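You operate a simulated robot arm through the tools that you are given. There is no shell and no other tool. Be economical: measure what you need, move in short steps, check, and stop when the job is done.

The job below is to be done with a simulated robot arm. You get a single attempt, and the scene is never put back.

TASK
Take the black hinge and put it on the clear yellow dot pane. Put the tall blue crate on the top of the white bench. Put the 6 A fuse from the top of the blue bench on top of the yellow card there and the 2 A fuse on top of the blue label roll. Take the white jar and put it on top of the white load card. Open the console door, put the grey filter on the top of the low table away on the shelf in the red console, then shut the door. Lift the orange box lid open. The order is free. Set down upright: tall blue crate, white jar, grey filter.

It is judged by the outcome, as a careful person would: the job done as asked, and still so three seconds after it is handed in. It fails if anything else is knocked over, pushed out of place, dropped, spilled or broken. A push-on lid holds only when it is set on centred and level and pressed home; a screw cap is set on level and turned clockwise until tight.

THE ROBOT
A 6-joint arm with a four-finger gripper on a trunk, on a base that drives. Base frame: it is fixed to the floor where the robot stands at the start and does not move with it; the origin is under the middle of the robot, x ahead of it, y to its left, z up; the surface under the hand at the start is at about z = 850. Units: mm, rad, N and s.
Its first joint turns from -2.897 to 2.897 rad. Places, roughly: black hinge (7x5x3 cm) [700, -100, 900]; blue label roll (6x6x5 cm) [2600, -3200, 900]; console door [-1400, -5800, 400]; fuse [2750, -3000, 1000]; grey filter (5x5x8 cm) [5400, -10100, 500]; load card [4750, -9750, 500]; orange box lid [-6300, -5100, 900]; shelf in the red console (32x24 cm) [-1440, -5940, 420]; tall blue crate [750, -3000, 1000]; top of the white bench [-2100, -3000, 800]; white jar [5000, -10000, 500]; yellow card [2750, -3250, 750]; yellow dot pane (20x15x1 cm) [900, -200, 900]. Payload 3.67 kg.
Tool frame: the origin (TCP) lies between the finger pads and is the grasp point; the fingertips stand 28 mm ahead of it; z points along the fingers, y is the line along which they close. Largest opening 112 mm; the body of the gripper starts 73 mm behind the TCP.
Orientation is told as [roll, pitch, yaw] about the base's x, y, z axes, in that order, counted from this pose: with the fingers straight down and closing along the base's y, the tool's x points along the base's -x, its y along +y and its z along -z.

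THE INTERFACE
- The arm moves only by the tool play_rows. Its argument "series" is a list of rows, each a list of 3 entries, a list of its own where there are three numbers: the turn, a rotation vector about the tool's x, y, z in rad, then the shift along the tool's x, y, z in mm, then the opening in per cent of the stroke, from 0 (shut) to 100 (fully open). In form: [[[ax, ay, az], [x, y, z], hand], ...]. A call has 1 to 8 rows; each row shifts and turns the commanded pose from where the row before left it, along the tool's axes as they then stand. A row lasts 0.2 s, in which the tool goes at most 50 mm and 0.15 rad; a call with a longer step from one row to the next is refused whole, and so is a gripper value outside its range. Where a pose cannot be reached the arm comes as near as it can. A force on the tool above 40 N (or 10 N above the force at the start of the call, whichever is more), or a blocked arm, ends the call early, and 0.2 s more pass. Each finger halts on what it meets, pressing with about 26 N; the grip force reading is that of the motor and also rises with nothing between the fingers. The clock runs only during rows and for 0.2 s after the last one: add rows that do not move to give the fingers time. The reply holds the time, the measured pose of the TCP, the force on the tool along the base axes, the opening and the grip force, in the units named above and with some noise, with the torque about the TCP (base axes, N m) and any sound that the robot's microphone picked up.
- Cameras (640 x 400 px; columns grow to the right, rows downward): "scene" is now at [105, 177.8, 1337.2]; the picture's right is [-0.40, -0.92, 0.00], its down [-0.44, 0.19, -0.88] and it looks along [0.81, -0.35, -0.48] (base axes); focal length 277 px, centre (320, 200). "wrist" rides on the gripper at [60, -18, -104] in the tool frame; the picture's right is [0.29, 0.96, 0.00], its down [-0.80, 0.24, -0.55] and it looks along [-0.53, 0.16, 0.83] (tool axes); focal length 234 px, centre (320, 200). There is no depth. A picture from a camera that has moved, and an enlarged one, comes with that camera's place and axes in the base frame and with its lens.
- capture(camera): a new picture of that camera. It takes no simulated time.
- drive_base(legs): drives the robot by 1 to 6 legs, each [ahead, left, turn to the left] in mm, mm and rad, along the robot's own axes; the way and the turn of a leg run together, so that a leg with both is an arc; at most 1500 mm and 3.142 rad a leg. The arm and the cameras ride along, it lands a little off, and it stops where it bumps. It gives what a move gives.
- turn_head(pan, tilt): turns the head with the scene camera to pan (to the left, within 2.496 rad either way) and tilt (down, from -0.506 to 1.204), counted from straight ahead of the robot. It gives what a move gives.
- enlarge(camera, box): a new picture of the part [left, top, right, bottom] of that camera's present view, enlarged. It takes no simulated time.
- hand_in(): hands the job in; it is judged then, once.

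Go step by step. Nothing tells you exact positions but the pictures and the camera data: compare them with the known pose of the tool, close in by small moves and look again before you grip or let go. The budget is 217 turns and 198 pictures, counting those below and the enlarged ones. Unless the task says otherwise, let go and move clear before handing in, and close with one line.

The tools are called after "Call:" as a command line: name --argument value ..., lists and objects as JSON in quotes. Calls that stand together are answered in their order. play_rows: Moves the arm, as the interface text tells. Its arguments: {"type":"object","properties":{"series":{"type":"array","items":{"type":"array"}}},"required":["series"]} The other tools are called the same way: drive_base (legs) drives the base; turn_head (pan, tilt) turns the head that bears the scene camera; capture (camera) takes a picture; enlarge (camera, box) takes an enlarged picture of a part of a camera's view; hand_in () hands the job in.

At the start:

```text
time_s: 0.0
tcp_pos: [571.1, -178.1, 1077.7]
tool_rot: [-0.001, -0.001, 0.001]
wrist_force: [0.8, 0.8, 1.0]
wrist_torque: [0.02, 0.02, -0.01]
opening: 112.0
grasp_force: 0.0
robot x, y, heading: [0.6, -2.1, -0.004]
head pan, tilt: [-0.412, 0.496]
```

scene: 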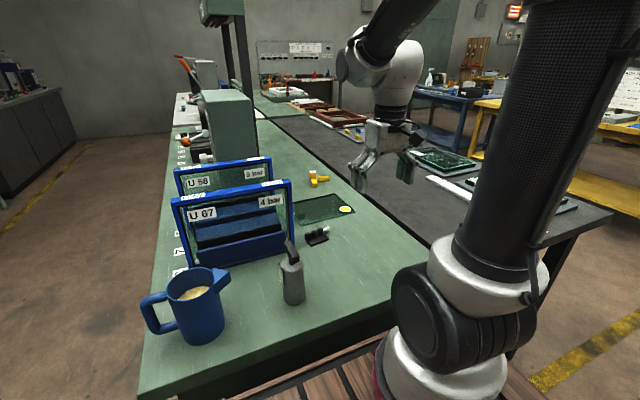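
wrist: 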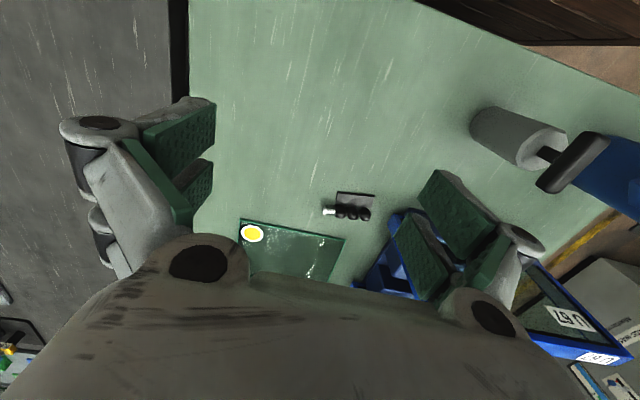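

I see the black hinge beside the green-tinted glass pane with the yellow dot on the bench. I'll look closer at both first.

Call:
enlarge --camera "scene" --box '[260, 160, 400, 260]'

Call:
enlarge --camera "wrist" --box '[220, 160, 420, 290]'

```text
4.00 times, centred on (330, 210) of scene
camera zoom: at [105.0, 177.8, 1337.2], right [-0.4, -0.92, 0.0], down [-0.44, 0.19, -0.88], along [0.81, -0.35, -0.48], focal length 1108 px, centre (280, 160)
```

zoom: 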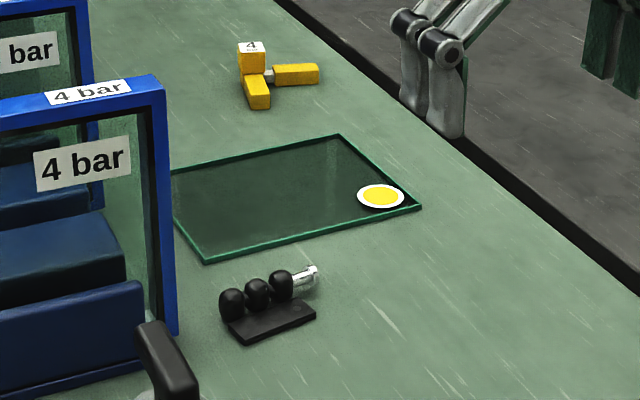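

```text
3.08 times, centred on (320, 225) of wrist
camera zoom: at [511.2, -196.7, 1182.8], right [-0.29, 0.96, 0.0], down [0.8, 0.24, 0.55], along [0.53, 0.16, -0.83], focal length 720 px, centre (320, 123)
```

zoom: 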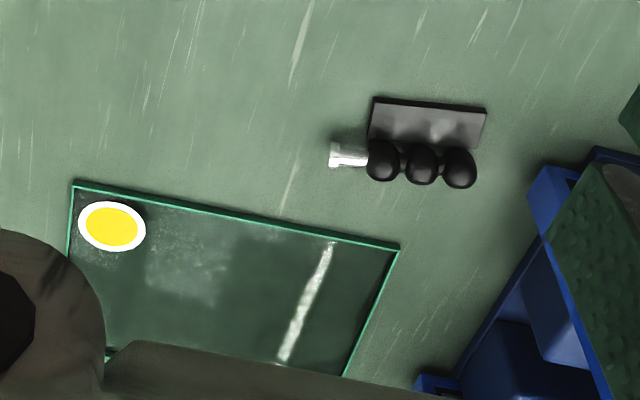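

The hinge comes out near (717, -75) with its long axis turned about 0.25 rad; the pane spans roughly x 784–935, y −243…−53. I move above the hinge with the opening narrowed to keep clear of the rack, then look.

Call:
play_rows --series '[[[0, 0, 0], [-29.4, 20.4, 19], 76], [[0, 0, 0], [-29.4, 20.4, 19], 76], [[0, 0, 0], [-29.4, 20.4, 19], 76], [[0, 0, -0.125], [-29.4, 20.4, 19], 76], [[0, 0, -0.125], [-29.4, 20.4, 19], 76], [[0, 0, 0], [0, 0, 0], 76]]'

Call:
capture --camera "wrist"

Call:
capture --camera "scene"

```text
time_s: 1.4
tcp_pos: [714.6, -74.2, 983.4]
tool_rot: [0.0, 0.0, 0.251]
wrist_force: [-0.1, -0.1, 0.1]
wrist_torque: [0.03, 0.01, 0.02]
opening: 84.8
grasp_force: 0.1
robot x, y, heading: [0.9, -0.2, 0.002]
head pan, tilt: [-0.412, 0.496]
```

```text
193 pictures are left
camera wrist: at [662.7, -105.2, 1087.2], right [-0.52, 0.86, 0.0], down [0.71, 0.43, 0.55], along [0.47, 0.29, -0.83], focal length 234 px, centre (320, 200)
```

wrist: 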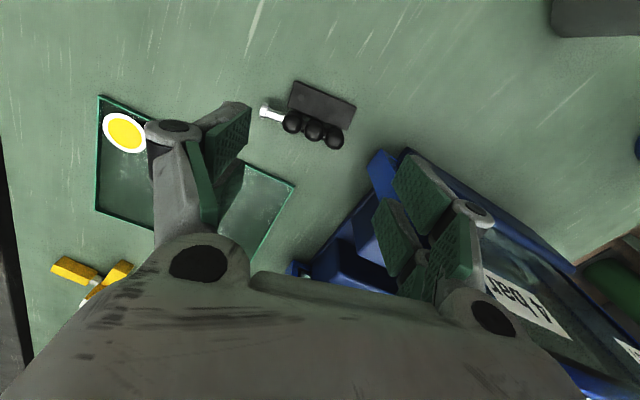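

```text
192 pictures are left
camera scene: at [104.9, 177.8, 1337.2], right [-0.4, -0.92, 0.0], down [-0.44, 0.19, -0.88], along [0.81, -0.35, -0.48], focal length 277 px, centre (320, 200)
```

scene: 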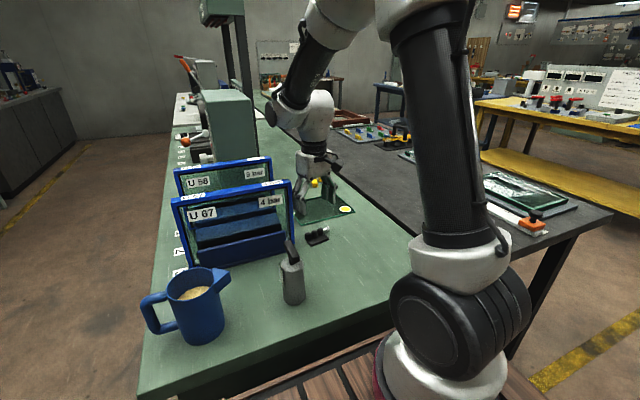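

Call:
enlarge --camera "wrist" --box '[230, 60, 430, 185]'

Call:
enlarge --camera "scene" --box '[260, 170, 380, 260]'

```text
3.20 times, centred on (330, 122) of wrist
camera zoom: at [662.7, -105.2, 1087.2], right [-0.52, 0.86, 0.0], down [0.71, 0.43, 0.55], along [0.47, 0.29, -0.83], focal length 749 px, centre (288, 448)
```

zoom: 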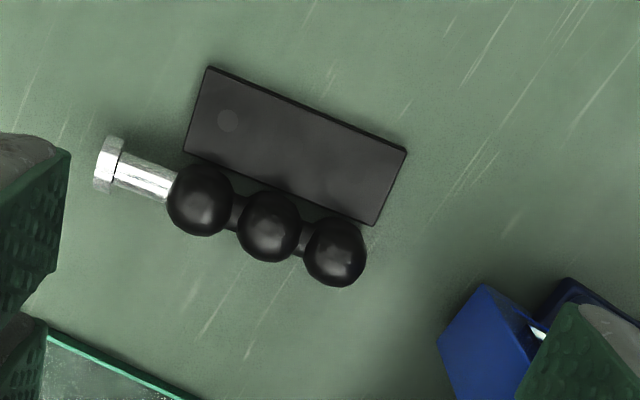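

```text
4.44 times, centred on (320, 215) of scene
camera zoom: at [104.9, 177.8, 1337.2], right [-0.4, -0.92, 0.0], down [-0.44, 0.19, -0.88], along [0.81, -0.35, -0.48], focal length 1231 px, centre (320, 133)
```

zoom: 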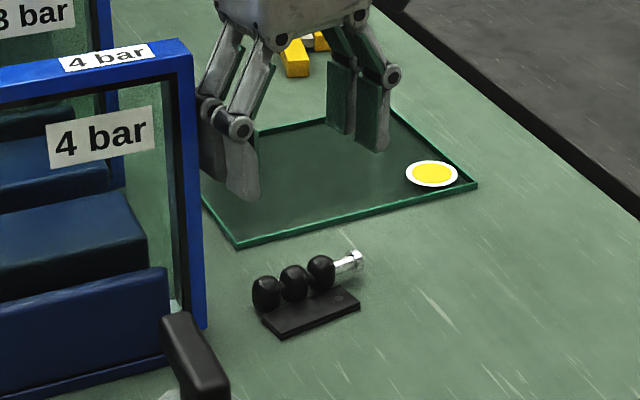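

The hinge is a flat leaf with three ball knuckles and a pin along about 0.18 rad. I'll grip the ball row across, between balls 1 and 2, so I turn the hand by 1.5 rad in place.

Call:
play_rows --series '[[[0, 0, -0.15], [0, 0, 0], 60], [[0, 0, -0.15], [0, 0, 0], 46], [[0, 0, -0.15], [0, 0, 0], 46], [[0, 0, -0.15], [0, 0, 0], 46], [[0, 0, -0.15], [0, 0, 0], 46], [[0, 0, -0.15], [0, 0, 0], 46], [[0, 0, -0.15], [0, 0, 0], 46], [[0, 0, -0.15], [0, 0, 0], 46]]'

Call:
play_rows --series '[[[0, 0, -0.15], [0, 0, 0], 46], [[0, 0, -0.15], [0, 0, 0], 46], [[0, 0, 0], [0, 0, 20], 46], [[0, 0, 0], [0, 0, 0], 46]]'

Call:
capture --camera "wrist"

```text
time_s: 3.2
tcp_pos: [714.1, -72.7, 982.8]
tool_rot: [0.0, -0.001, 1.451]
wrist_force: [-0.1, 0.1, -0.1]
wrist_torque: [-0.02, 0.01, 0.02]
opening: 51.2
grasp_force: 0.1
robot x, y, heading: [-2.3, 1.8, 0.0]
head pan, tilt: [-0.412, 0.496]
```

```text
time_s: 4.2
tcp_pos: [714.7, -73.4, 961.3]
tool_rot: [0.0, 0.001, 1.75]
wrist_force: [0.1, -0.2, -0.6]
wrist_torque: [0.0, -0.01, 0.01]
opening: 51.5
grasp_force: 0.1
robot x, y, heading: [2.1, -0.8, -0.005]
head pan, tilt: [-0.412, 0.496]
```

```text
189 pictures are left
camera wrist: at [743.2, -128.8, 1067.3], right [-0.89, -0.45, 0.0], down [-0.38, 0.74, 0.55], along [-0.25, 0.49, -0.83], focal length 234 px, centre (320, 200)
```

wrist: 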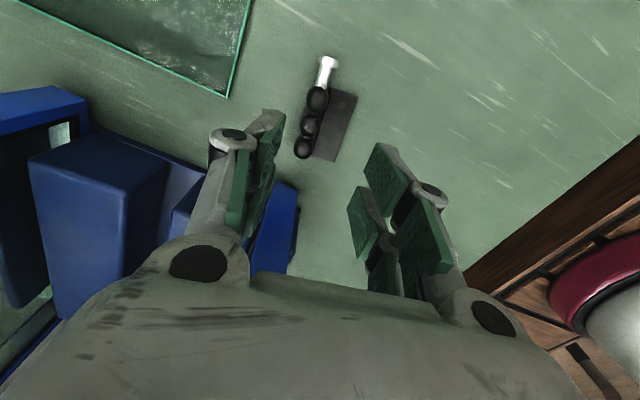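

Call:
play_rows --series '[[[0, 0, 0], [14, -9.5, 10], 46], [[0, 0, 0], [0, 0, 36], 46], [[0, 0, 0], [0, 0, 0], 46]]'

Call:
capture --camera "wrist"

Call:
enlarge --camera "scene" --box '[260, 170, 380, 260]'

```text
time_s: 5.0
tcp_pos: [725.3, -84.3, 916.4]
tool_rot: [0.0, 0.0, 1.75]
wrist_force: [0.9, -0.2, 0.1]
wrist_torque: [-0.02, 0.0, 0.0]
opening: 51.7
grasp_force: 0.1
robot x, y, heading: [0.3, -0.6, 0.001]
head pan, tilt: [-0.412, 0.496]
```

```text
188 pictures are left
camera wrist: at [754.0, -140.7, 1021.9], right [-0.89, -0.45, 0.0], down [-0.38, 0.74, 0.55], along [-0.25, 0.49, -0.83], focal length 234 px, centre (320, 200)
```

wrist: 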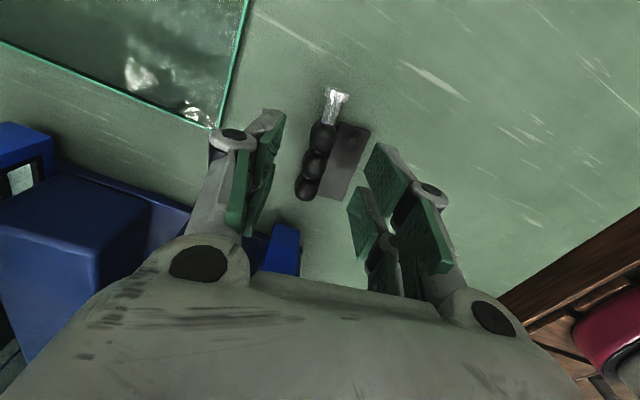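

```text
4.44 times, centred on (320, 215) of scene
camera zoom: at [105.0, 177.8, 1337.2], right [-0.4, -0.92, 0.0], down [-0.44, 0.19, -0.88], along [0.81, -0.35, -0.48], focal length 1231 px, centre (320, 133)
```

zoom: 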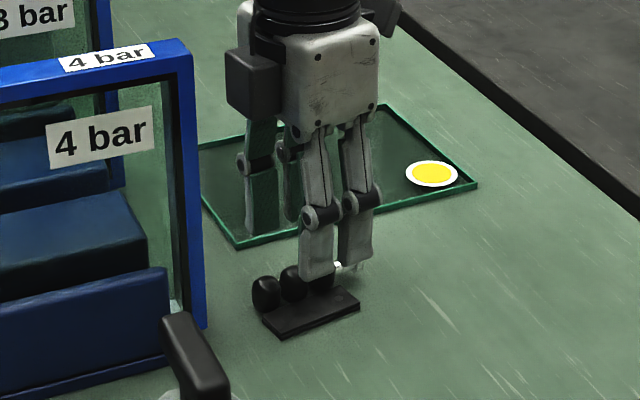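

Call:
play_rows --series '[[[0, 0, 0], [0, 0, 20], 46], [[0, 0, 0], [0, -1, 6], 46], [[0, 0, 0], [0, 0, 0], 46]]'

Call:
capture --camera "wrist"

Call:
enlarge --camera "scene" --box '[260, 170, 380, 260]'

```text
time_s: 5.8
tcp_pos: [727.0, -85.1, 888.6]
tool_rot: [0.001, -0.001, 1.748]
wrist_force: [0.9, 1.2, 0.0]
wrist_torque: [0.0, 0.0, -0.02]
opening: 51.4
grasp_force: 0.0
robot x, y, heading: [3.9, 1.3, -0.0]
head pan, tilt: [-0.412, 0.496]
```

```text
186 pictures are left
camera wrist: at [755.5, -140.9, 995.0], right [-0.89, -0.45, 0.0], down [-0.38, 0.74, 0.55], along [-0.25, 0.49, -0.83], focal length 234 px, centre (320, 200)
```

wrist: 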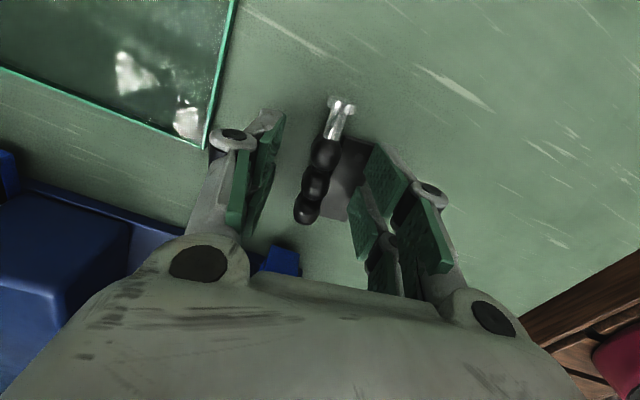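

```text
4.44 times, centred on (320, 215) of scene
camera zoom: at [105.1, 177.8, 1337.2], right [-0.4, -0.92, 0.0], down [-0.44, 0.19, -0.88], along [0.81, -0.35, -0.48], focal length 1231 px, centre (320, 133)
```

zoom: 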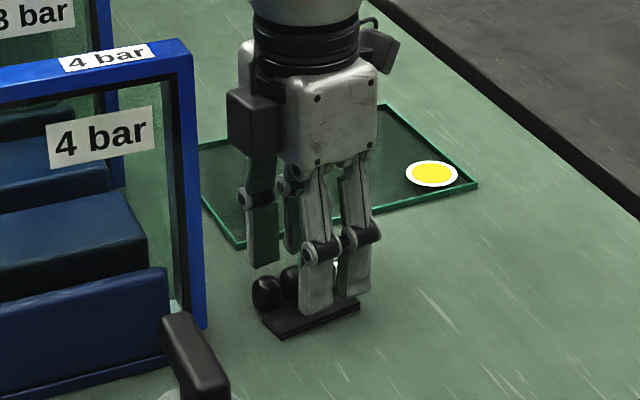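

Fingertips stand either side of the ball row just above the leaf; I close and then lift a little.

Call:
play_rows --series '[[[0, 0, 0], [0, 0, 0], 20], [[0, 0, 0], [0, 0, 0], 5], [[0, 0, 0], [0, 0, 0], 0], [[0, 0, 0], [0, 0, 0], 0]]'

Call:
play_rows --series '[[[0, 0, 0], [0, 0, -15], 0], [[0, 0, 0], [0, 0, -35], 0], [[0, 0, 0], [0, 0, 0], 0]]'

Call:
capture --camera "wrist"

Call:
enlarge --camera "scene" --box '[260, 170, 380, 260]'

```text
time_s: 6.8
tcp_pos: [727.4, -86.1, 888.8]
tool_rot: [-0.001, 0.0, 1.748]
wrist_force: [0.3, 0.4, -0.1]
wrist_torque: [0.01, 0.0, 0.02]
opening: 17.5
grasp_force: 26.2
robot x, y, heading: [0.9, -2.0, 0.003]
head pan, tilt: [-0.412, 0.496]
```

```text
time_s: 7.6
tcp_pos: [727.2, -85.3, 940.2]
tool_rot: [0.001, 0.0, 1.75]
wrist_force: [0.3, 0.7, -2.1]
wrist_torque: [0.02, 0.0, 0.03]
opening: 17.4
grasp_force: 26.1
robot x, y, heading: [1.5, -1.2, -0.0]
head pan, tilt: [-0.412, 0.496]
```

```text
184 pictures are left
camera wrist: at [755.5, -140.6, 1045.9], right [-0.89, -0.45, 0.0], down [-0.38, 0.74, 0.55], along [-0.25, 0.49, -0.83], focal length 234 px, centre (320, 200)
```

wrist: 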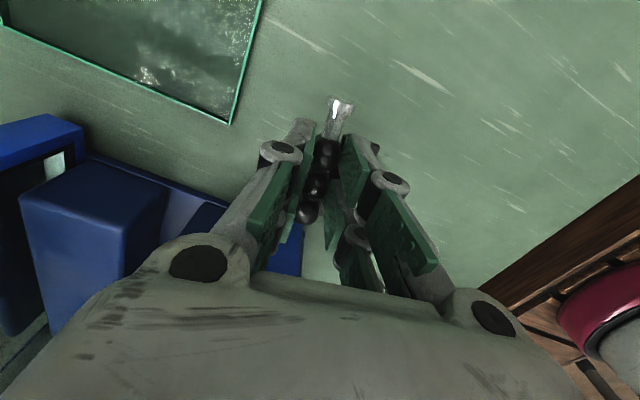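

```text
4.44 times, centred on (320, 215) of scene
camera zoom: at [105.1, 177.8, 1337.2], right [-0.4, -0.92, 0.0], down [-0.44, 0.19, -0.88], along [0.81, -0.35, -0.48], focal length 1231 px, centre (320, 133)
```

zoom: 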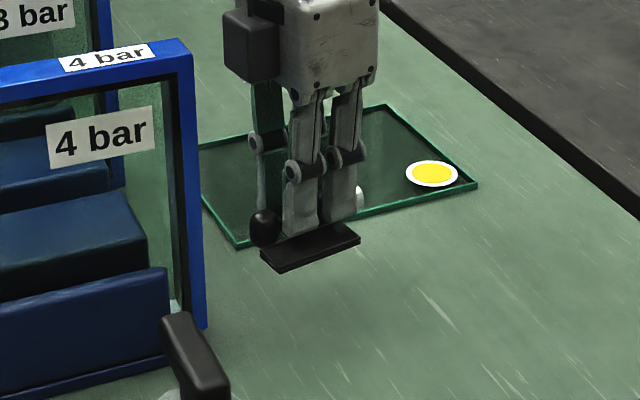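

Held level. I carry it over the middle of the pane, leaving the dot uncovered.

Call:
play_rows --series '[[[0, 0, 0], [23.8, -33.3, 0], 0], [[0, 0, 0], [23.8, -33.3, 0], 0], [[0, 0, 0], [23.8, -33.3, 0], 0], [[0, 0, 0], [23.8, -33.3, 0], 0], [[0, 0, 0], [0, 0, 20], 0], [[0, 0, 0], [0, 0, 12], 0], [[0, 0, 0], [0, 0, 0], 0]]'

Call:
capture --camera "wrist"

Call:
enlarge --camera "scene" --box '[270, 150, 390, 240]'

```text
time_s: 9.2
tcp_pos: [875.6, -154.9, 907.7]
tool_rot: [-0.001, 0.001, 1.749]
wrist_force: [0.4, -0.3, -1.2]
wrist_torque: [0.0, 0.01, 0.02]
opening: 17.3
grasp_force: 26.2
robot x, y, heading: [1.5, -1.8, -0.001]
head pan, tilt: [-0.412, 0.496]
```

```text
182 pictures are left
camera wrist: at [905.0, -210.3, 1012.6], right [-0.89, -0.45, 0.0], down [-0.38, 0.74, 0.55], along [-0.25, 0.49, -0.83], focal length 234 px, centre (320, 200)
```

wrist: 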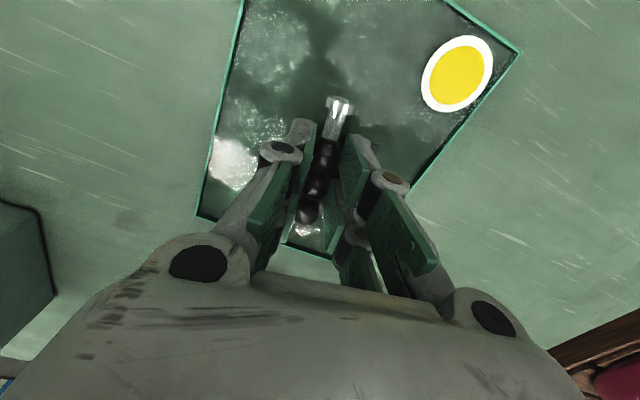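

```text
4.44 times, centred on (330, 195) of scene
camera zoom: at [105.1, 177.7, 1337.2], right [-0.4, -0.92, 0.0], down [-0.44, 0.19, -0.88], along [0.81, -0.35, -0.48], focal length 1231 px, centre (276, 222)
```

zoom: 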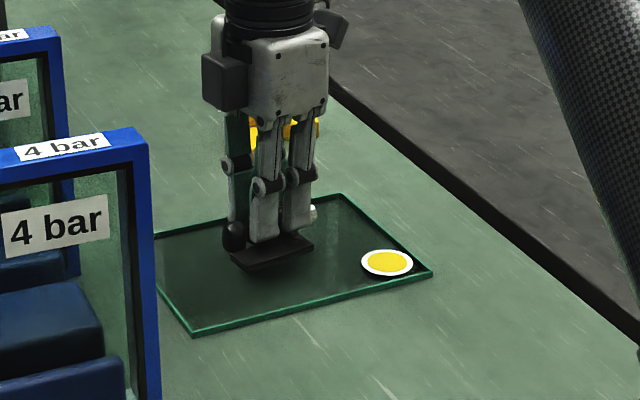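

Call:
play_rows --series '[[[0, 0, 0], [0, 0, 4], 0], [[0, 0, 0], [0, 0, 3], 0], [[0, 0, 0], [0, 0, 2], 0], [[0, 0, 0], [0, 0, 0], 0]]'

Call:
play_rows --series '[[[0, 0, 0], [0, 0, 1.5], 0], [[0, 0, 0], [0, 0, 0], 0]]'

Call:
enlarge --camera "scene" --box '[290, 180, 370, 240]'

```text
time_s: 10.2
tcp_pos: [875.1, -154.5, 899.7]
tool_rot: [0.0, 0.0, 1.748]
wrist_force: [0.5, -0.3, -1.3]
wrist_torque: [-0.01, 0.0, -0.02]
opening: 17.5
grasp_force: 25.3
robot x, y, heading: [1.5, 3.4, 0.0]
head pan, tilt: [-0.412, 0.496]
```

```text
time_s: 10.8
tcp_pos: [875.7, -155.5, 898.2]
tool_rot: [-0.001, 0.0, 1.749]
wrist_force: [0.3, 0.0, -1.5]
wrist_torque: [-0.01, 0.02, 0.01]
opening: 17.2
grasp_force: 26.3
robot x, y, heading: [-1.0, 1.7, -0.003]
head pan, tilt: [-0.412, 0.496]
```

```text
6.67 times, centred on (330, 210) of scene
camera zoom: at [105.1, 177.8, 1337.2], right [-0.4, -0.92, 0.0], down [-0.44, 0.19, -0.88], along [0.81, -0.35, -0.48], focal length 1847 px, centre (253, 133)
```

zoom: 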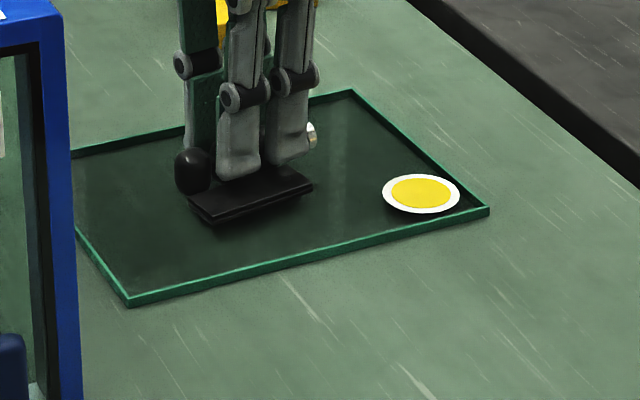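

Call:
play_rows --series '[[[0, 0, 0], [0, 0, 1.5], 0], [[0, 0, 0], [0, 0, 1], 0], [[0, 0, 0], [0, 0, 0], 0]]'

Call:
play_rows --series '[[[0, 0, 0], [0, 0, 1], 0], [[0, 0, 0], [0, 0, 0], 0]]'

Call:
enlarge --camera "scene" --box '[290, 180, 370, 240]'

```text
time_s: 11.6
tcp_pos: [875.9, -154.2, 895.2]
tool_rot: [0.001, 0.0, 1.751]
wrist_force: [0.3, 0.3, -0.2]
wrist_torque: [-0.05, 0.06, 0.01]
opening: 17.4
grasp_force: 26.3
robot x, y, heading: [-2.2, -3.0, -0.003]
head pan, tilt: [-0.412, 0.496]
```

```text
time_s: 12.2
tcp_pos: [875.1, -155.1, 895.4]
tool_rot: [-0.002, 0.002, 1.749]
wrist_force: [-0.8, 0.3, 11.0]
wrist_torque: [0.13, 0.09, -0.02]
opening: 17.3
grasp_force: 26.1
robot x, y, heading: [3.3, 2.7, 0.001]
head pan, tilt: [-0.412, 0.496]
```

```text
6.67 times, centred on (330, 210) of scene
camera zoom: at [104.7, 177.8, 1337.2], right [-0.4, -0.92, 0.0], down [-0.44, 0.19, -0.88], along [0.81, -0.35, -0.48], focal length 1847 px, centre (253, 133)
```

zoom: 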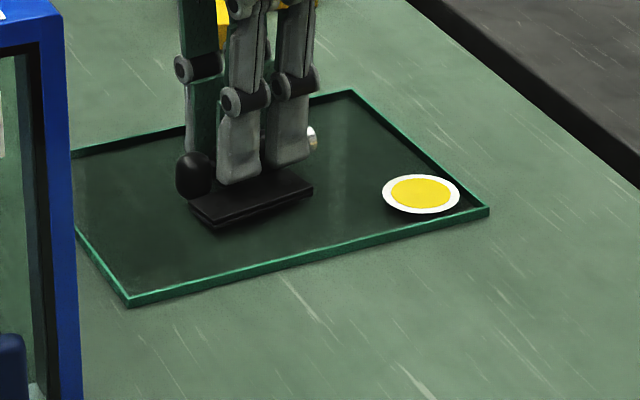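

Contact is made (11 N). I release gently and rise.

Call:
play_rows --series '[[[0, 0, 0], [0, 0, -0.5], 20], [[0, 0, 0], [0, 0, 0], 40], [[0, 0, 0], [0, 0, 0], 40], [[0, 0, 0], [0, 0, -40], 40], [[0, 0, 0], [0, 0, -45], 40], [[0, 0, 0], [0, 0, -45], 40], [[0, 0, 0], [0, 0, -45], 40], [[0, 0, 0], [0, 0, 0], 40]]'

Call:
capture --camera "scene"

Call:
enlarge --camera "scene" --box '[290, 180, 370, 240]'

```text
time_s: 14.0
tcp_pos: [874.8, -153.2, 1072.5]
tool_rot: [0.001, -0.001, 1.749]
wrist_force: [-0.4, -0.1, 0.3]
wrist_torque: [0.03, 0.01, -0.02]
opening: 44.9
grasp_force: 0.1
robot x, y, heading: [0.8, 1.5, 0.003]
head pan, tilt: [-0.412, 0.496]
```

```text
178 pictures are left
camera scene: at [105.1, 177.7, 1337.2], right [-0.4, -0.92, 0.0], down [-0.44, 0.19, -0.88], along [0.81, -0.35, -0.48], focal length 277 px, centre (320, 200)
```

scene: 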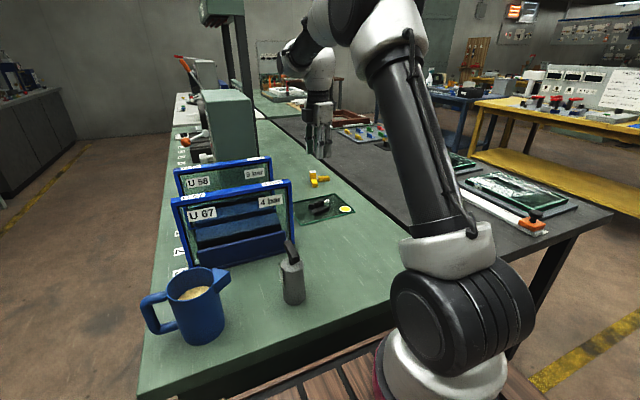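

```text
6.67 times, centred on (330, 210) of scene
camera zoom: at [105.1, 177.7, 1337.2], right [-0.4, -0.92, 0.0], down [-0.44, 0.19, -0.88], along [0.81, -0.35, -0.48], focal length 1847 px, centre (253, 133)
```

zoom: 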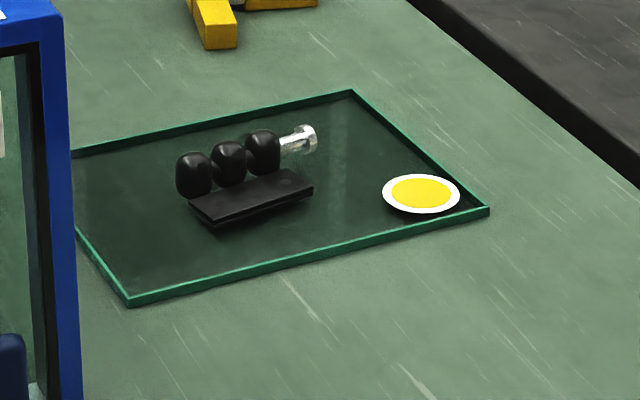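

The hinge rests on the pane. I retract the hand toward the body and look around to the right where the other benches are.

Call:
play_rows --series '[[[0, 0, 0.146], [-4.5, 24.6, -8], 40], [[0, 0, 0.146], [-0.8, 25, -8], 40], [[0, 0, 0.146], [2.8, 24.8, -8], 40], [[0, 0, 0.146], [6.4, 24.2, -8], 40], [[0, 0, 0.146], [9.8, 23, -8], 40], [[0, 0, 0.146], [13, 21.3, -8], 40], [[0, 0, 0.146], [16, 19.2, 0], 40], [[0, 0, 0.146], [18.6, 16.7, 0], 40]]'

Call:
play_rows --series '[[[0, 0, 0.146], [20.9, 13.8, 0], 40], [[0, 0, 0.146], [22.6, 10.6, 0], 40], [[0, 0, 0.146], [23.9, 7.2, 0], 40], [[0, 0, 0.146], [24.7, 3.6, 0], 40], [[0, 0, 0], [0, 0, 0], 40]]'

Call:
turn_head --pan -1.57 --tilt 0.3

Call:
capture --camera "scene"

Call:
turn_head --pan -2.45 --tilt 0.3

Call:
capture --camera "scene"

```text
time_s: 15.8
tcp_pos: [677.4, -154.7, 1118.7]
tool_rot: [0.001, -0.001, 0.577]
wrist_force: [0.8, 0.3, -0.8]
wrist_torque: [0.02, 0.04, -0.03]
opening: 44.7
grasp_force: 0.1
robot x, y, heading: [-1.5, -0.9, -0.002]
head pan, tilt: [-0.412, 0.496]
```

```text
time_s: 17.0
tcp_pos: [576.4, -154.0, 1117.5]
tool_rot: [0.0, 0.001, -0.005]
wrist_force: [0.4, -0.3, -0.4]
wrist_torque: [-0.01, -0.01, 0.0]
opening: 44.6
grasp_force: 0.1
robot x, y, heading: [2.8, 0.3, 0.004]
head pan, tilt: [-0.412, 0.496]
```

```text
time_s: 18.4
tcp_pos: [577.0, -153.9, 1117.9]
tool_rot: [0.0, -0.001, -0.003]
wrist_force: [-0.7, -0.8, 0.6]
wrist_torque: [0.0, -0.01, 0.0]
opening: 44.9
grasp_force: 0.1
robot x, y, heading: [1.2, -1.8, 0.003]
head pan, tilt: [-1.571, 0.3]
```

```text
176 pictures are left
camera scene: at [21.7, 120.9, 1355.3], right [-1.0, 0.0, 0.0], down [0.0, 0.3, -0.96], along [0.0, -0.96, -0.3], focal length 277 px, centre (320, 200)
```

scene: 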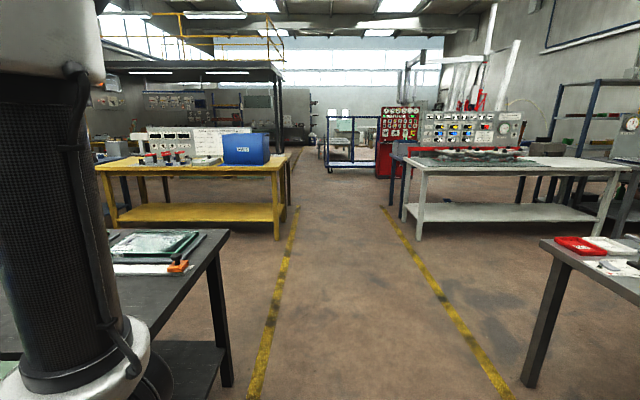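

```text
time_s: 19.6
tcp_pos: [577.1, -154.8, 1117.4]
tool_rot: [0.001, 0.001, -0.004]
wrist_force: [0.5, 0.0, 0.5]
wrist_torque: [0.0, -0.01, -0.01]
opening: 44.7
grasp_force: 0.0
robot x, y, heading: [1.4, 1.5, 0.0]
head pan, tilt: [-2.45, 0.3]
```

```text
175 pictures are left
camera scene: at [-50.3, 154.7, 1355.3], right [-0.64, 0.77, 0.0], down [0.23, 0.19, -0.96], along [-0.74, -0.61, -0.3], focal length 277 px, centre (320, 200)
```

scene: 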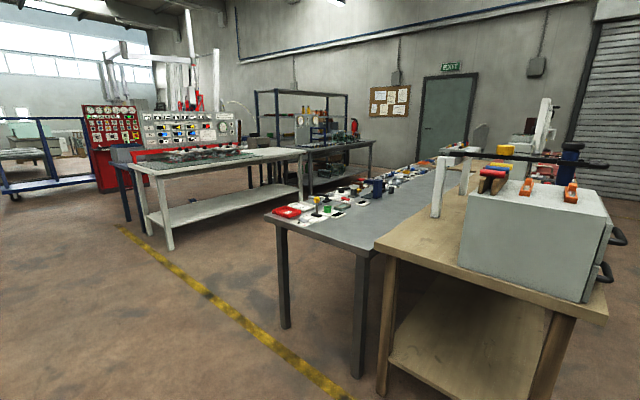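

The yellow bench with a blue crate is at (750,-3000); I drive out through the aisle and turn to face it.

Call:
drive_base --legs '[[-250, 0, 0], [0, -1500, 0], [0, 0, -1.571], [300, 850, 0]]'

Call:
turn_head --pan 0.0 --tilt 0.35

Call:
capture --camera "scene"

```text
time_s: 36.6
tcp_pos: [373.1, -2421.3, 1116.6]
tool_rot: [0.0, -0.001, -1.625]
wrist_force: [-0.4, 1.2, 0.2]
wrist_torque: [-0.03, 0.0, -0.01]
opening: 45.0
grasp_force: 0.1
robot x, y, heading: [560.7, -1851.1, -1.625]
head pan, tilt: [-2.45, 0.3]
```

```text
time_s: 38.8
tcp_pos: [374.0, -2421.1, 1117.5]
tool_rot: [-0.001, -0.001, -1.626]
wrist_force: [0.0, 0.5, -0.8]
wrist_torque: [-0.03, 0.01, -0.02]
opening: 44.7
grasp_force: 0.1
robot x, y, heading: [556.2, -1854.2, -1.627]
head pan, tilt: [0.0, 0.351]
```

```text
174 pictures are left
camera scene: at [767.2, -1977.8, 1350.6], right [-1.0, 0.05, 0.0], down [0.02, 0.34, -0.94], along [-0.05, -0.94, -0.34], focal length 277 px, centre (320, 200)
```

scene: 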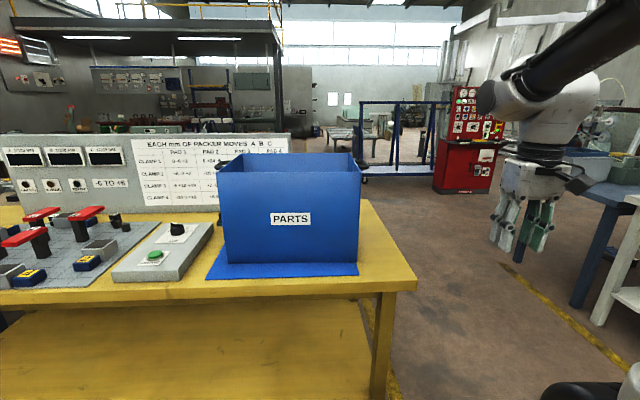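

Call:
enlarge --camera "scene" --box '[190, 130, 410, 300]'

Call:
capture --camera "wrist"

```text
2.35 times, centred on (300, 215) of scene
camera zoom: at [767.2, -1977.8, 1350.6], right [-1.0, 0.05, 0.0], down [0.02, 0.34, -0.94], along [-0.05, -0.94, -0.34], focal length 652 px, centre (367, 165)
```

zoom: 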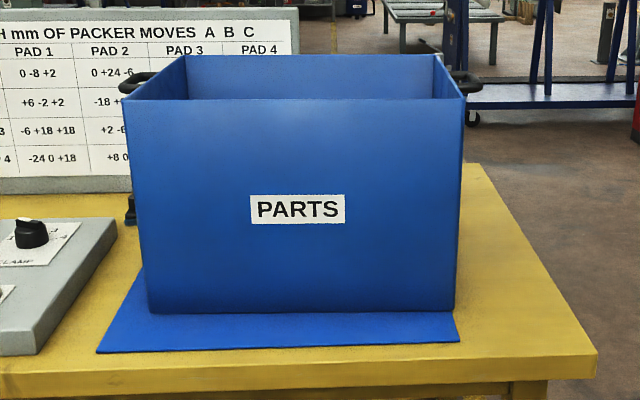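

```text
172 pictures are left
camera wrist: at [358.5, -2359.8, 1222.2], right [0.97, 0.23, 0.0], down [0.19, -0.81, 0.55], along [0.13, -0.54, -0.83], focal length 234 px, centre (320, 200)
```

wrist: 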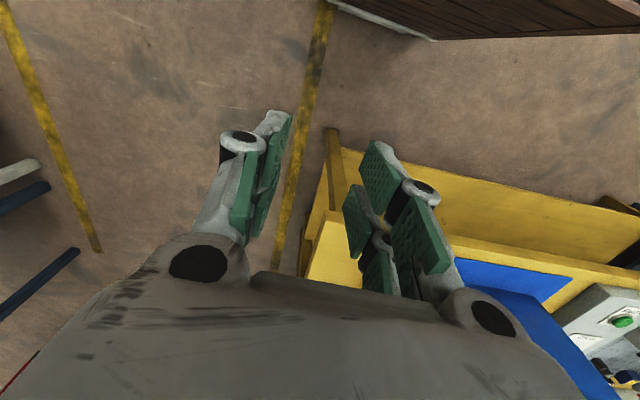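

The crate is a big open box (about 43x31x31 cm) with black loops at both ends, standing on a blue mat. I raise the hand and get a higher view before deciding the grip.

Call:
play_rows --series '[[[0, 0, 0], [0, 0, -45], 60], [[0, 0, 0], [0, 0, -45], 60], [[0, 0, 0], [0, 0, -45], 60], [[0, 0, 0], [0, 0, -45], 60], [[0, 0, 0], [0, 0, -45], 60], [[0, 0, 0], [0, 0, -45], 60], [[0, 0, 0], [0, 0, 0], 60]]'

Call:
drive_base --legs '[[0, 0, 0.055], [250, 0, 0]]'

Call:
turn_head --pan -0.1 --tilt 0.7

Call:
capture --camera "scene"

Call:
capture --camera "wrist"

```text
time_s: 40.4
tcp_pos: [375.3, -2420.4, 1386.1]
tool_rot: [0.0, -0.001, -1.626]
wrist_force: [0.0, 0.4, 0.2]
wrist_torque: [0.02, -0.05, 0.0]
opening: 67.1
grasp_force: 0.0
robot x, y, heading: [560.2, -1849.1, -1.625]
head pan, tilt: [0.0, 0.351]
```

```text
time_s: 42.7
tcp_pos: [401.9, -2681.3, 1384.7]
tool_rot: [0.001, 0.0, -1.577]
wrist_force: [0.3, 0.0, 0.3]
wrist_torque: [0.01, 0.01, -0.04]
opening: 67.3
grasp_force: 0.0
robot x, y, heading: [555.3, -2104.0, -1.57]
head pan, tilt: [0.0, 0.351]
```

```text
time_s: 43.5
tcp_pos: [401.4, -2680.3, 1386.4]
tool_rot: [0.001, 0.0, -1.579]
wrist_force: [-0.2, 0.3, -0.6]
wrist_torque: [-0.03, -0.01, 0.01]
opening: 67.2
grasp_force: 0.1
robot x, y, heading: [556.3, -2105.4, -1.577]
head pan, tilt: [-0.099, 0.7]
```

```text
171 pictures are left
camera scene: at [764.4, -2211.0, 1319.2], right [-0.99, 0.1, 0.0], down [0.07, 0.64, -0.77], along [-0.08, -0.76, -0.64], focal length 277 px, centre (320, 200)
```

scene: 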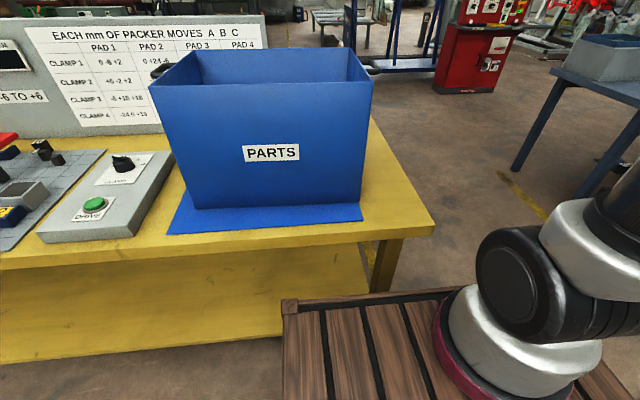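

```text
170 pictures are left
camera wrist: at [384.7, -2620.3, 1490.9], right [0.96, 0.28, 0.0], down [0.23, -0.8, 0.55], along [0.16, -0.53, -0.83], focal length 234 px, centre (320, 200)
```

wrist: 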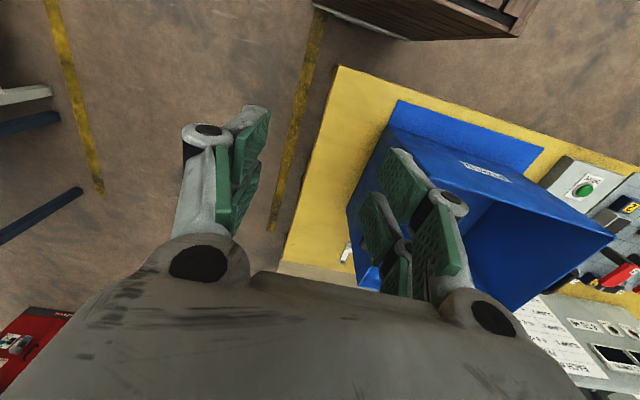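

Call:
play_rows --series '[[[0, 0, 0], [0, 48, 0], 60], [[0, 0, 0], [0, 48, 0], 60], [[0, 0, 0], [0, 48, 0], 60], [[0, 0, 0], [0, 48, 0], 60], [[0, 0, 0], [0, 48, 0], 60], [[0, 0, 0], [0, 48, 0], 60], [[0, 0, 0], [0, 48, 0], 60], [[0, 0, 0], [0, 48, 0], 60]]'

Call:
capture --camera "wrist"

Call:
turn_head --pan -0.9 --tilt 0.9

Call:
capture --camera "scene"

```text
time_s: 45.3
tcp_pos: [784.8, -2683.7, 1385.6]
tool_rot: [0.0, 0.0, -1.581]
wrist_force: [0.0, 0.3, 1.2]
wrist_torque: [-0.04, -0.07, -0.01]
opening: 67.2
grasp_force: 0.2
robot x, y, heading: [555.4, -2106.0, -1.578]
head pan, tilt: [-0.099, 0.7]
```

```text
169 pictures are left
camera wrist: at [767.7, -2623.1, 1490.9], right [0.96, 0.28, 0.0], down [0.23, -0.8, 0.55], along [0.16, -0.53, -0.83], focal length 234 px, centre (320, 200)
```

wrist: 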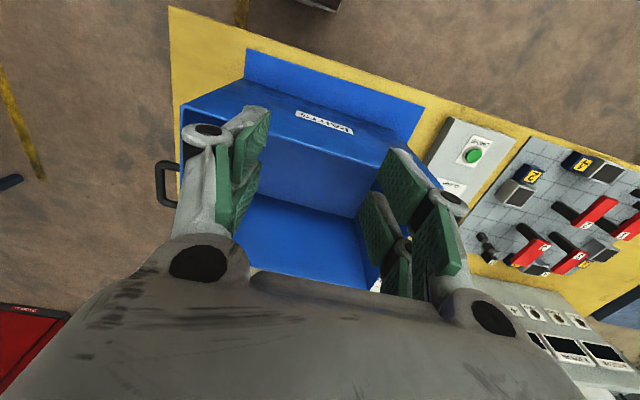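

```text
time_s: 46.5
tcp_pos: [785.3, -2682.9, 1384.6]
tool_rot: [-0.001, -0.002, -1.577]
wrist_force: [0.2, -0.3, -0.2]
wrist_torque: [0.0, 0.0, 0.01]
opening: 67.1
grasp_force: 0.2
robot x, y, heading: [557.3, -2106.1, -1.573]
head pan, tilt: [-0.901, 0.901]
```

```text
168 pictures are left
camera scene: at [713.9, -2173.1, 1303.0], right [-0.62, 0.79, 0.0], down [0.62, 0.48, -0.62], along [-0.49, -0.38, -0.78], focal length 277 px, centre (320, 200)
```

scene: 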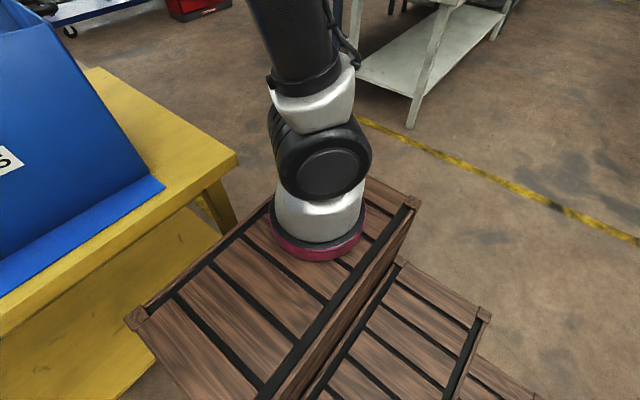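

The crate's end handles would only tip it; I plan to pinch the far wall and let the crate tilt under the hand so its weight hangs below. I shift the base in line with the crate and turn the hand to close along y.

Call:
drive_base --legs '[[0, 230, 0], [100, 0, 0]]'

Call:
play_rows --series '[[[0, 0, -0.15], [0, -25, 0], 60], [[0, 0, -0.15], [0, -25, 0], 60], [[0, 0, -0.15], [0, -25, 0], 60], [[0, 0, -0.15], [0, -25, 0], 60], [[0, 0, -0.15], [0, -25, 0], 60], [[0, 0, -0.15], [0, -25, 0], 60], [[0, 0, -0.15], [0, -25, 0], 60], [[0, 0, -0.15], [0, -25, 0], 60]]'

Call:
play_rows --series '[[[0, 0, -0.15], [0, -10, 0], 60], [[0, 0, -0.15], [0, -10, 0], 60], [[0, 0, -0.07], [0, -10, 0], 60], [[0, 0, 0], [0, 0, 0], 60]]'

Call:
turn_head --pan 0.0 --tilt 0.5

Call:
capture --camera "wrist"

Call:
capture --camera "scene"

```text
time_s: 48.9
tcp_pos: [1013.1, -2787.6, 1385.0]
tool_rot: [0.0, -0.002, -1.582]
wrist_force: [0.4, 0.3, -0.3]
wrist_torque: [0.0, 0.07, -0.02]
opening: 67.3
grasp_force: 0.0
robot x, y, heading: [786.9, -2207.6, -1.573]
head pan, tilt: [-0.901, 0.901]
```

```text
time_s: 50.7
tcp_pos: [849.9, -2880.2, 1384.6]
tool_rot: [-0.001, 0.0, -0.38]
wrist_force: [-0.3, 0.2, -0.7]
wrist_torque: [-0.05, 0.01, 0.0]
opening: 67.4
grasp_force: 0.0
robot x, y, heading: [785.2, -2207.4, -1.581]
head pan, tilt: [-0.901, 0.901]
```

```text
time_s: 51.7
tcp_pos: [843.2, -2909.7, 1385.1]
tool_rot: [0.001, 0.001, -0.01]
wrist_force: [0.5, -0.1, -0.2]
wrist_torque: [-0.03, 0.01, -0.01]
opening: 67.2
grasp_force: 0.1
robot x, y, heading: [789.0, -2208.8, -1.58]
head pan, tilt: [-0.901, 0.901]
```

```text
time_s: 52.9
tcp_pos: [843.1, -2908.2, 1385.9]
tool_rot: [-0.001, 0.0, -0.013]
wrist_force: [0.2, -0.8, 0.0]
wrist_torque: [-0.02, -0.04, -0.03]
opening: 67.2
grasp_force: 0.0
robot x, y, heading: [786.3, -2207.3, -1.579]
head pan, tilt: [0.0, 0.499]
```

```text
167 pictures are left
camera wrist: at [783.9, -2925.8, 1490.4], right [-0.28, 0.96, 0.0], down [0.8, 0.23, 0.55], along [0.53, 0.15, -0.83], focal length 234 px, centre (320, 200)
```

wrist: 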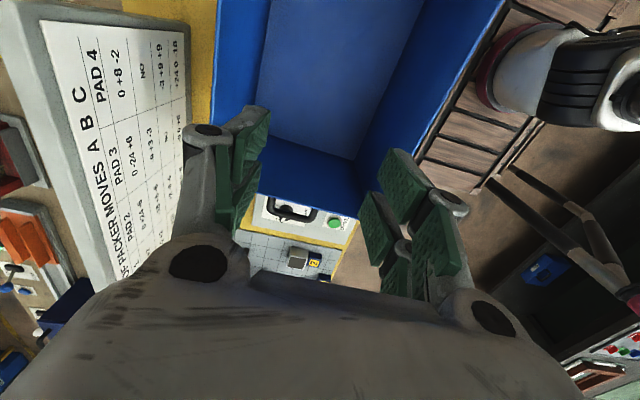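

```text
166 pictures are left
camera scene: at [1002.7, -2320.8, 1336.8], right [-1.0, 0.01, 0.0], down [0.0, 0.48, -0.88], along [-0.01, -0.88, -0.48], focal length 277 px, centre (320, 200)
```

scene: 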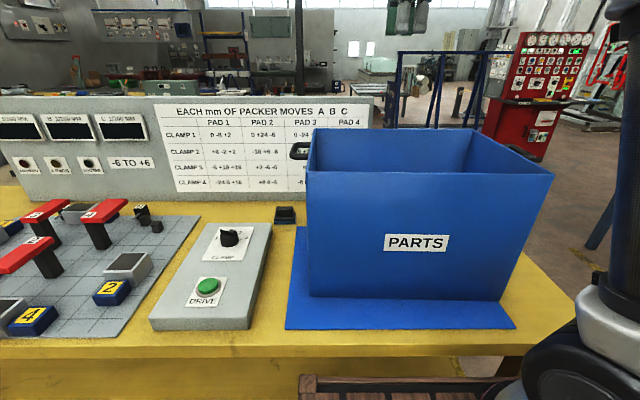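

Triangulated: crate rim z≈1151, bottom ≈849, back wall centre ≈(801,-3053), turned about −0.055 rad. I move above the back wall and check.

Call:
play_rows --series '[[[0, 0, 0.04], [10.5, -36.3, 20], 60], [[0, 0, 0], [10.5, -36.3, 40], 60], [[0, 0, 0], [10.5, -36.3, 30], 60], [[0, 0, 0], [10.5, -36.3, 30], 60], [[0, 0, 0], [0, 0, 40], 60], [[0, 0, 0], [0, 0, 0], 60]]'

Call:
capture --camera "wrist"

Call:
capture --camera "scene"

```text
refused: row 2 steps farther than a row can; nothing moved
```

```text
165 pictures are left
camera wrist: at [783.9, -2925.8, 1490.4], right [-0.28, 0.96, 0.0], down [0.8, 0.23, 0.55], along [0.53, 0.15, -0.83], focal length 234 px, centre (320, 200)
```

wrist: 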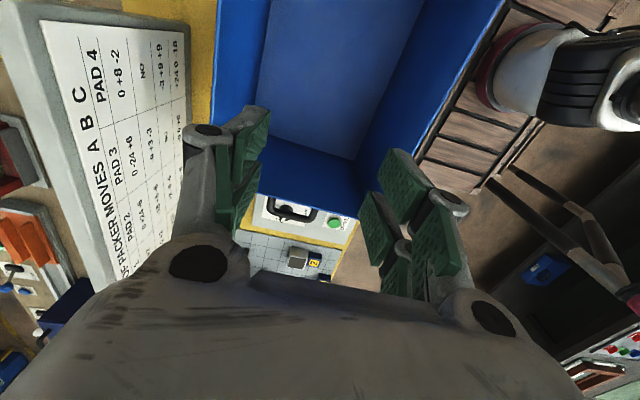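

```text
164 pictures are left
camera scene: at [1002.7, -2320.8, 1336.8], right [-1.0, 0.01, 0.0], down [0.0, 0.48, -0.88], along [-0.01, -0.88, -0.48], focal length 277 px, centre (320, 200)
```

scene: 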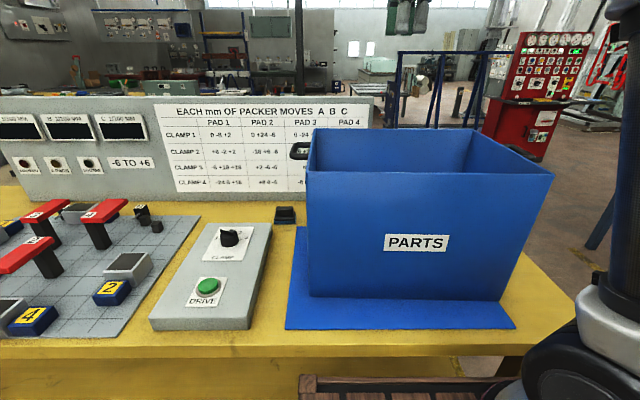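

Call:
play_rows --series '[[[0, 0, 0.04], [10.5, -36.3, 20], 60], [[0, 0, 0], [10.5, -36.3, 30], 60], [[0, 0, 0], [10.5, -36.3, 30], 60], [[0, 0, 0], [10.5, -36.3, 30], 60], [[0, 0, 0], [0, 0, 45], 60], [[0, 0, 0], [0, 0, 0], 60]]'

Call:
capture --camera "wrist"

Call:
capture --camera "scene"

```text
time_s: 54.3
tcp_pos: [792.4, -3050.5, 1228.6]
tool_rot: [0.0, 0.0, -0.053]
wrist_force: [-0.1, -0.3, 0.4]
wrist_torque: [-0.02, -0.02, 0.03]
opening: 66.8
grasp_force: 0.0
robot x, y, heading: [788.0, -2206.7, -1.576]
head pan, tilt: [0.0, 0.499]
```

```text
163 pictures are left
camera wrist: at [732.9, -3065.9, 1333.7], right [-0.24, 0.97, 0.0], down [0.81, 0.2, 0.55], along [0.54, 0.13, -0.83], focal length 234 px, centre (320, 200)
```

wrist: 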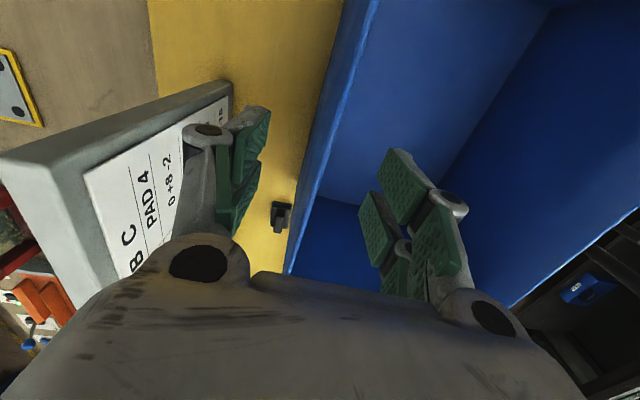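

```text
162 pictures are left
camera scene: at [1002.7, -2320.8, 1336.9], right [-1.0, 0.01, 0.0], down [0.0, 0.48, -0.88], along [-0.01, -0.88, -0.48], focal length 277 px, centre (320, 200)
```

scene: 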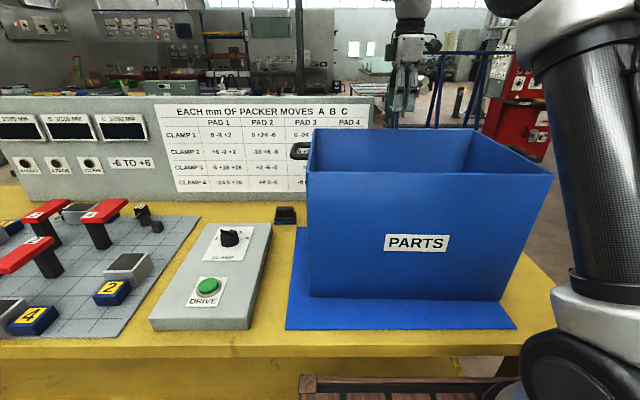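

Call:
play_rows --series '[[[0, 0, -0.015], [-8, 8, 0], 60], [[0, 0, 0], [0, 0, 40], 60], [[0, 0, 0], [0, 0, 40], 60], [[0, 0, 0], [0, 0, 45], 60], [[0, 0, 0], [0, 0, 0], 60]]'

Call:
capture --camera "wrist"

```text
time_s: 55.5
tcp_pos: [801.5, -3043.9, 1106.3]
tool_rot: [0.0, 0.0, -0.037]
wrist_force: [-0.2, -0.3, 0.0]
wrist_torque: [-0.02, 0.01, 0.02]
opening: 67.3
grasp_force: 0.0
robot x, y, heading: [784.9, -2208.7, -1.574]
head pan, tilt: [0.0, 0.499]
```

```text
161 pictures are left
camera wrist: at [742.3, -3058.9, 1210.4], right [-0.25, 0.97, 0.0], down [0.81, 0.21, 0.55], along [0.54, 0.14, -0.83], focal length 234 px, centre (320, 200)
```

wrist: 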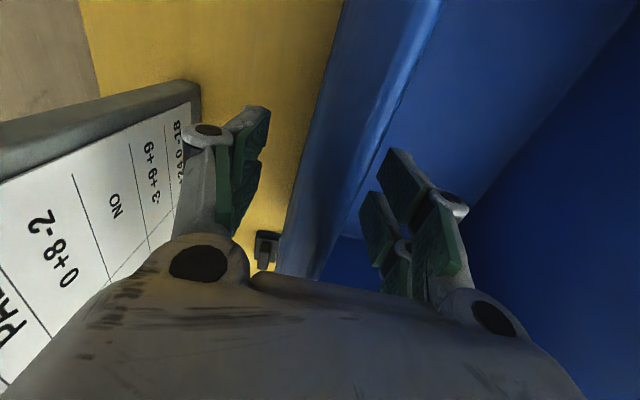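

Call:
play_rows --series '[[[0, 0, 0], [0, 0, 0], 30], [[0, 0, 0], [0, 0, 0], 0], [[0, 0, 0], [0, 0, 0], 0], [[0, 0, 0], [0, 0, 0], 0]]'

Call:
play_rows --series '[[[0, 0, 0], [0, 0, -4], 0], [[0, 0, 0], [0, 0, -3], 0], [[0, 0, 0], [0, 0, 0], 0]]'

Call:
capture --camera "scene"

```text
time_s: 56.5
tcp_pos: [802.2, -3043.4, 1104.7]
tool_rot: [-0.002, -0.001, -0.037]
wrist_force: [-0.1, -5.1, 0.1]
wrist_torque: [-0.17, 0.05, 0.12]
opening: 6.3
grasp_force: 25.7
robot x, y, heading: [788.2, -2207.4, -1.579]
head pan, tilt: [0.0, 0.499]
```

```text
time_s: 57.3
tcp_pos: [803.2, -3044.9, 1112.9]
tool_rot: [0.0, 0.0, -0.037]
wrist_force: [0.5, 3.2, -8.5]
wrist_torque: [-0.05, 0.76, -0.07]
opening: 6.0
grasp_force: 25.8
robot x, y, heading: [786.1, -2208.7, -1.578]
head pan, tilt: [0.0, 0.499]
```

```text
160 pictures are left
camera scene: at [1002.7, -2321.0, 1336.8], right [-1.0, 0.01, 0.0], down [0.0, 0.48, -0.88], along [-0.01, -0.88, -0.48], focal length 277 px, centre (320, 200)
```

scene: 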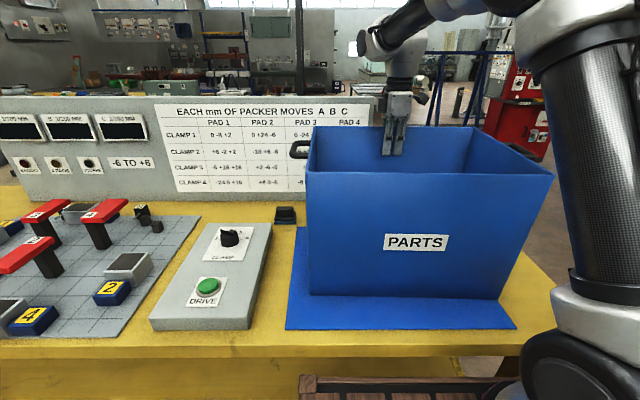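

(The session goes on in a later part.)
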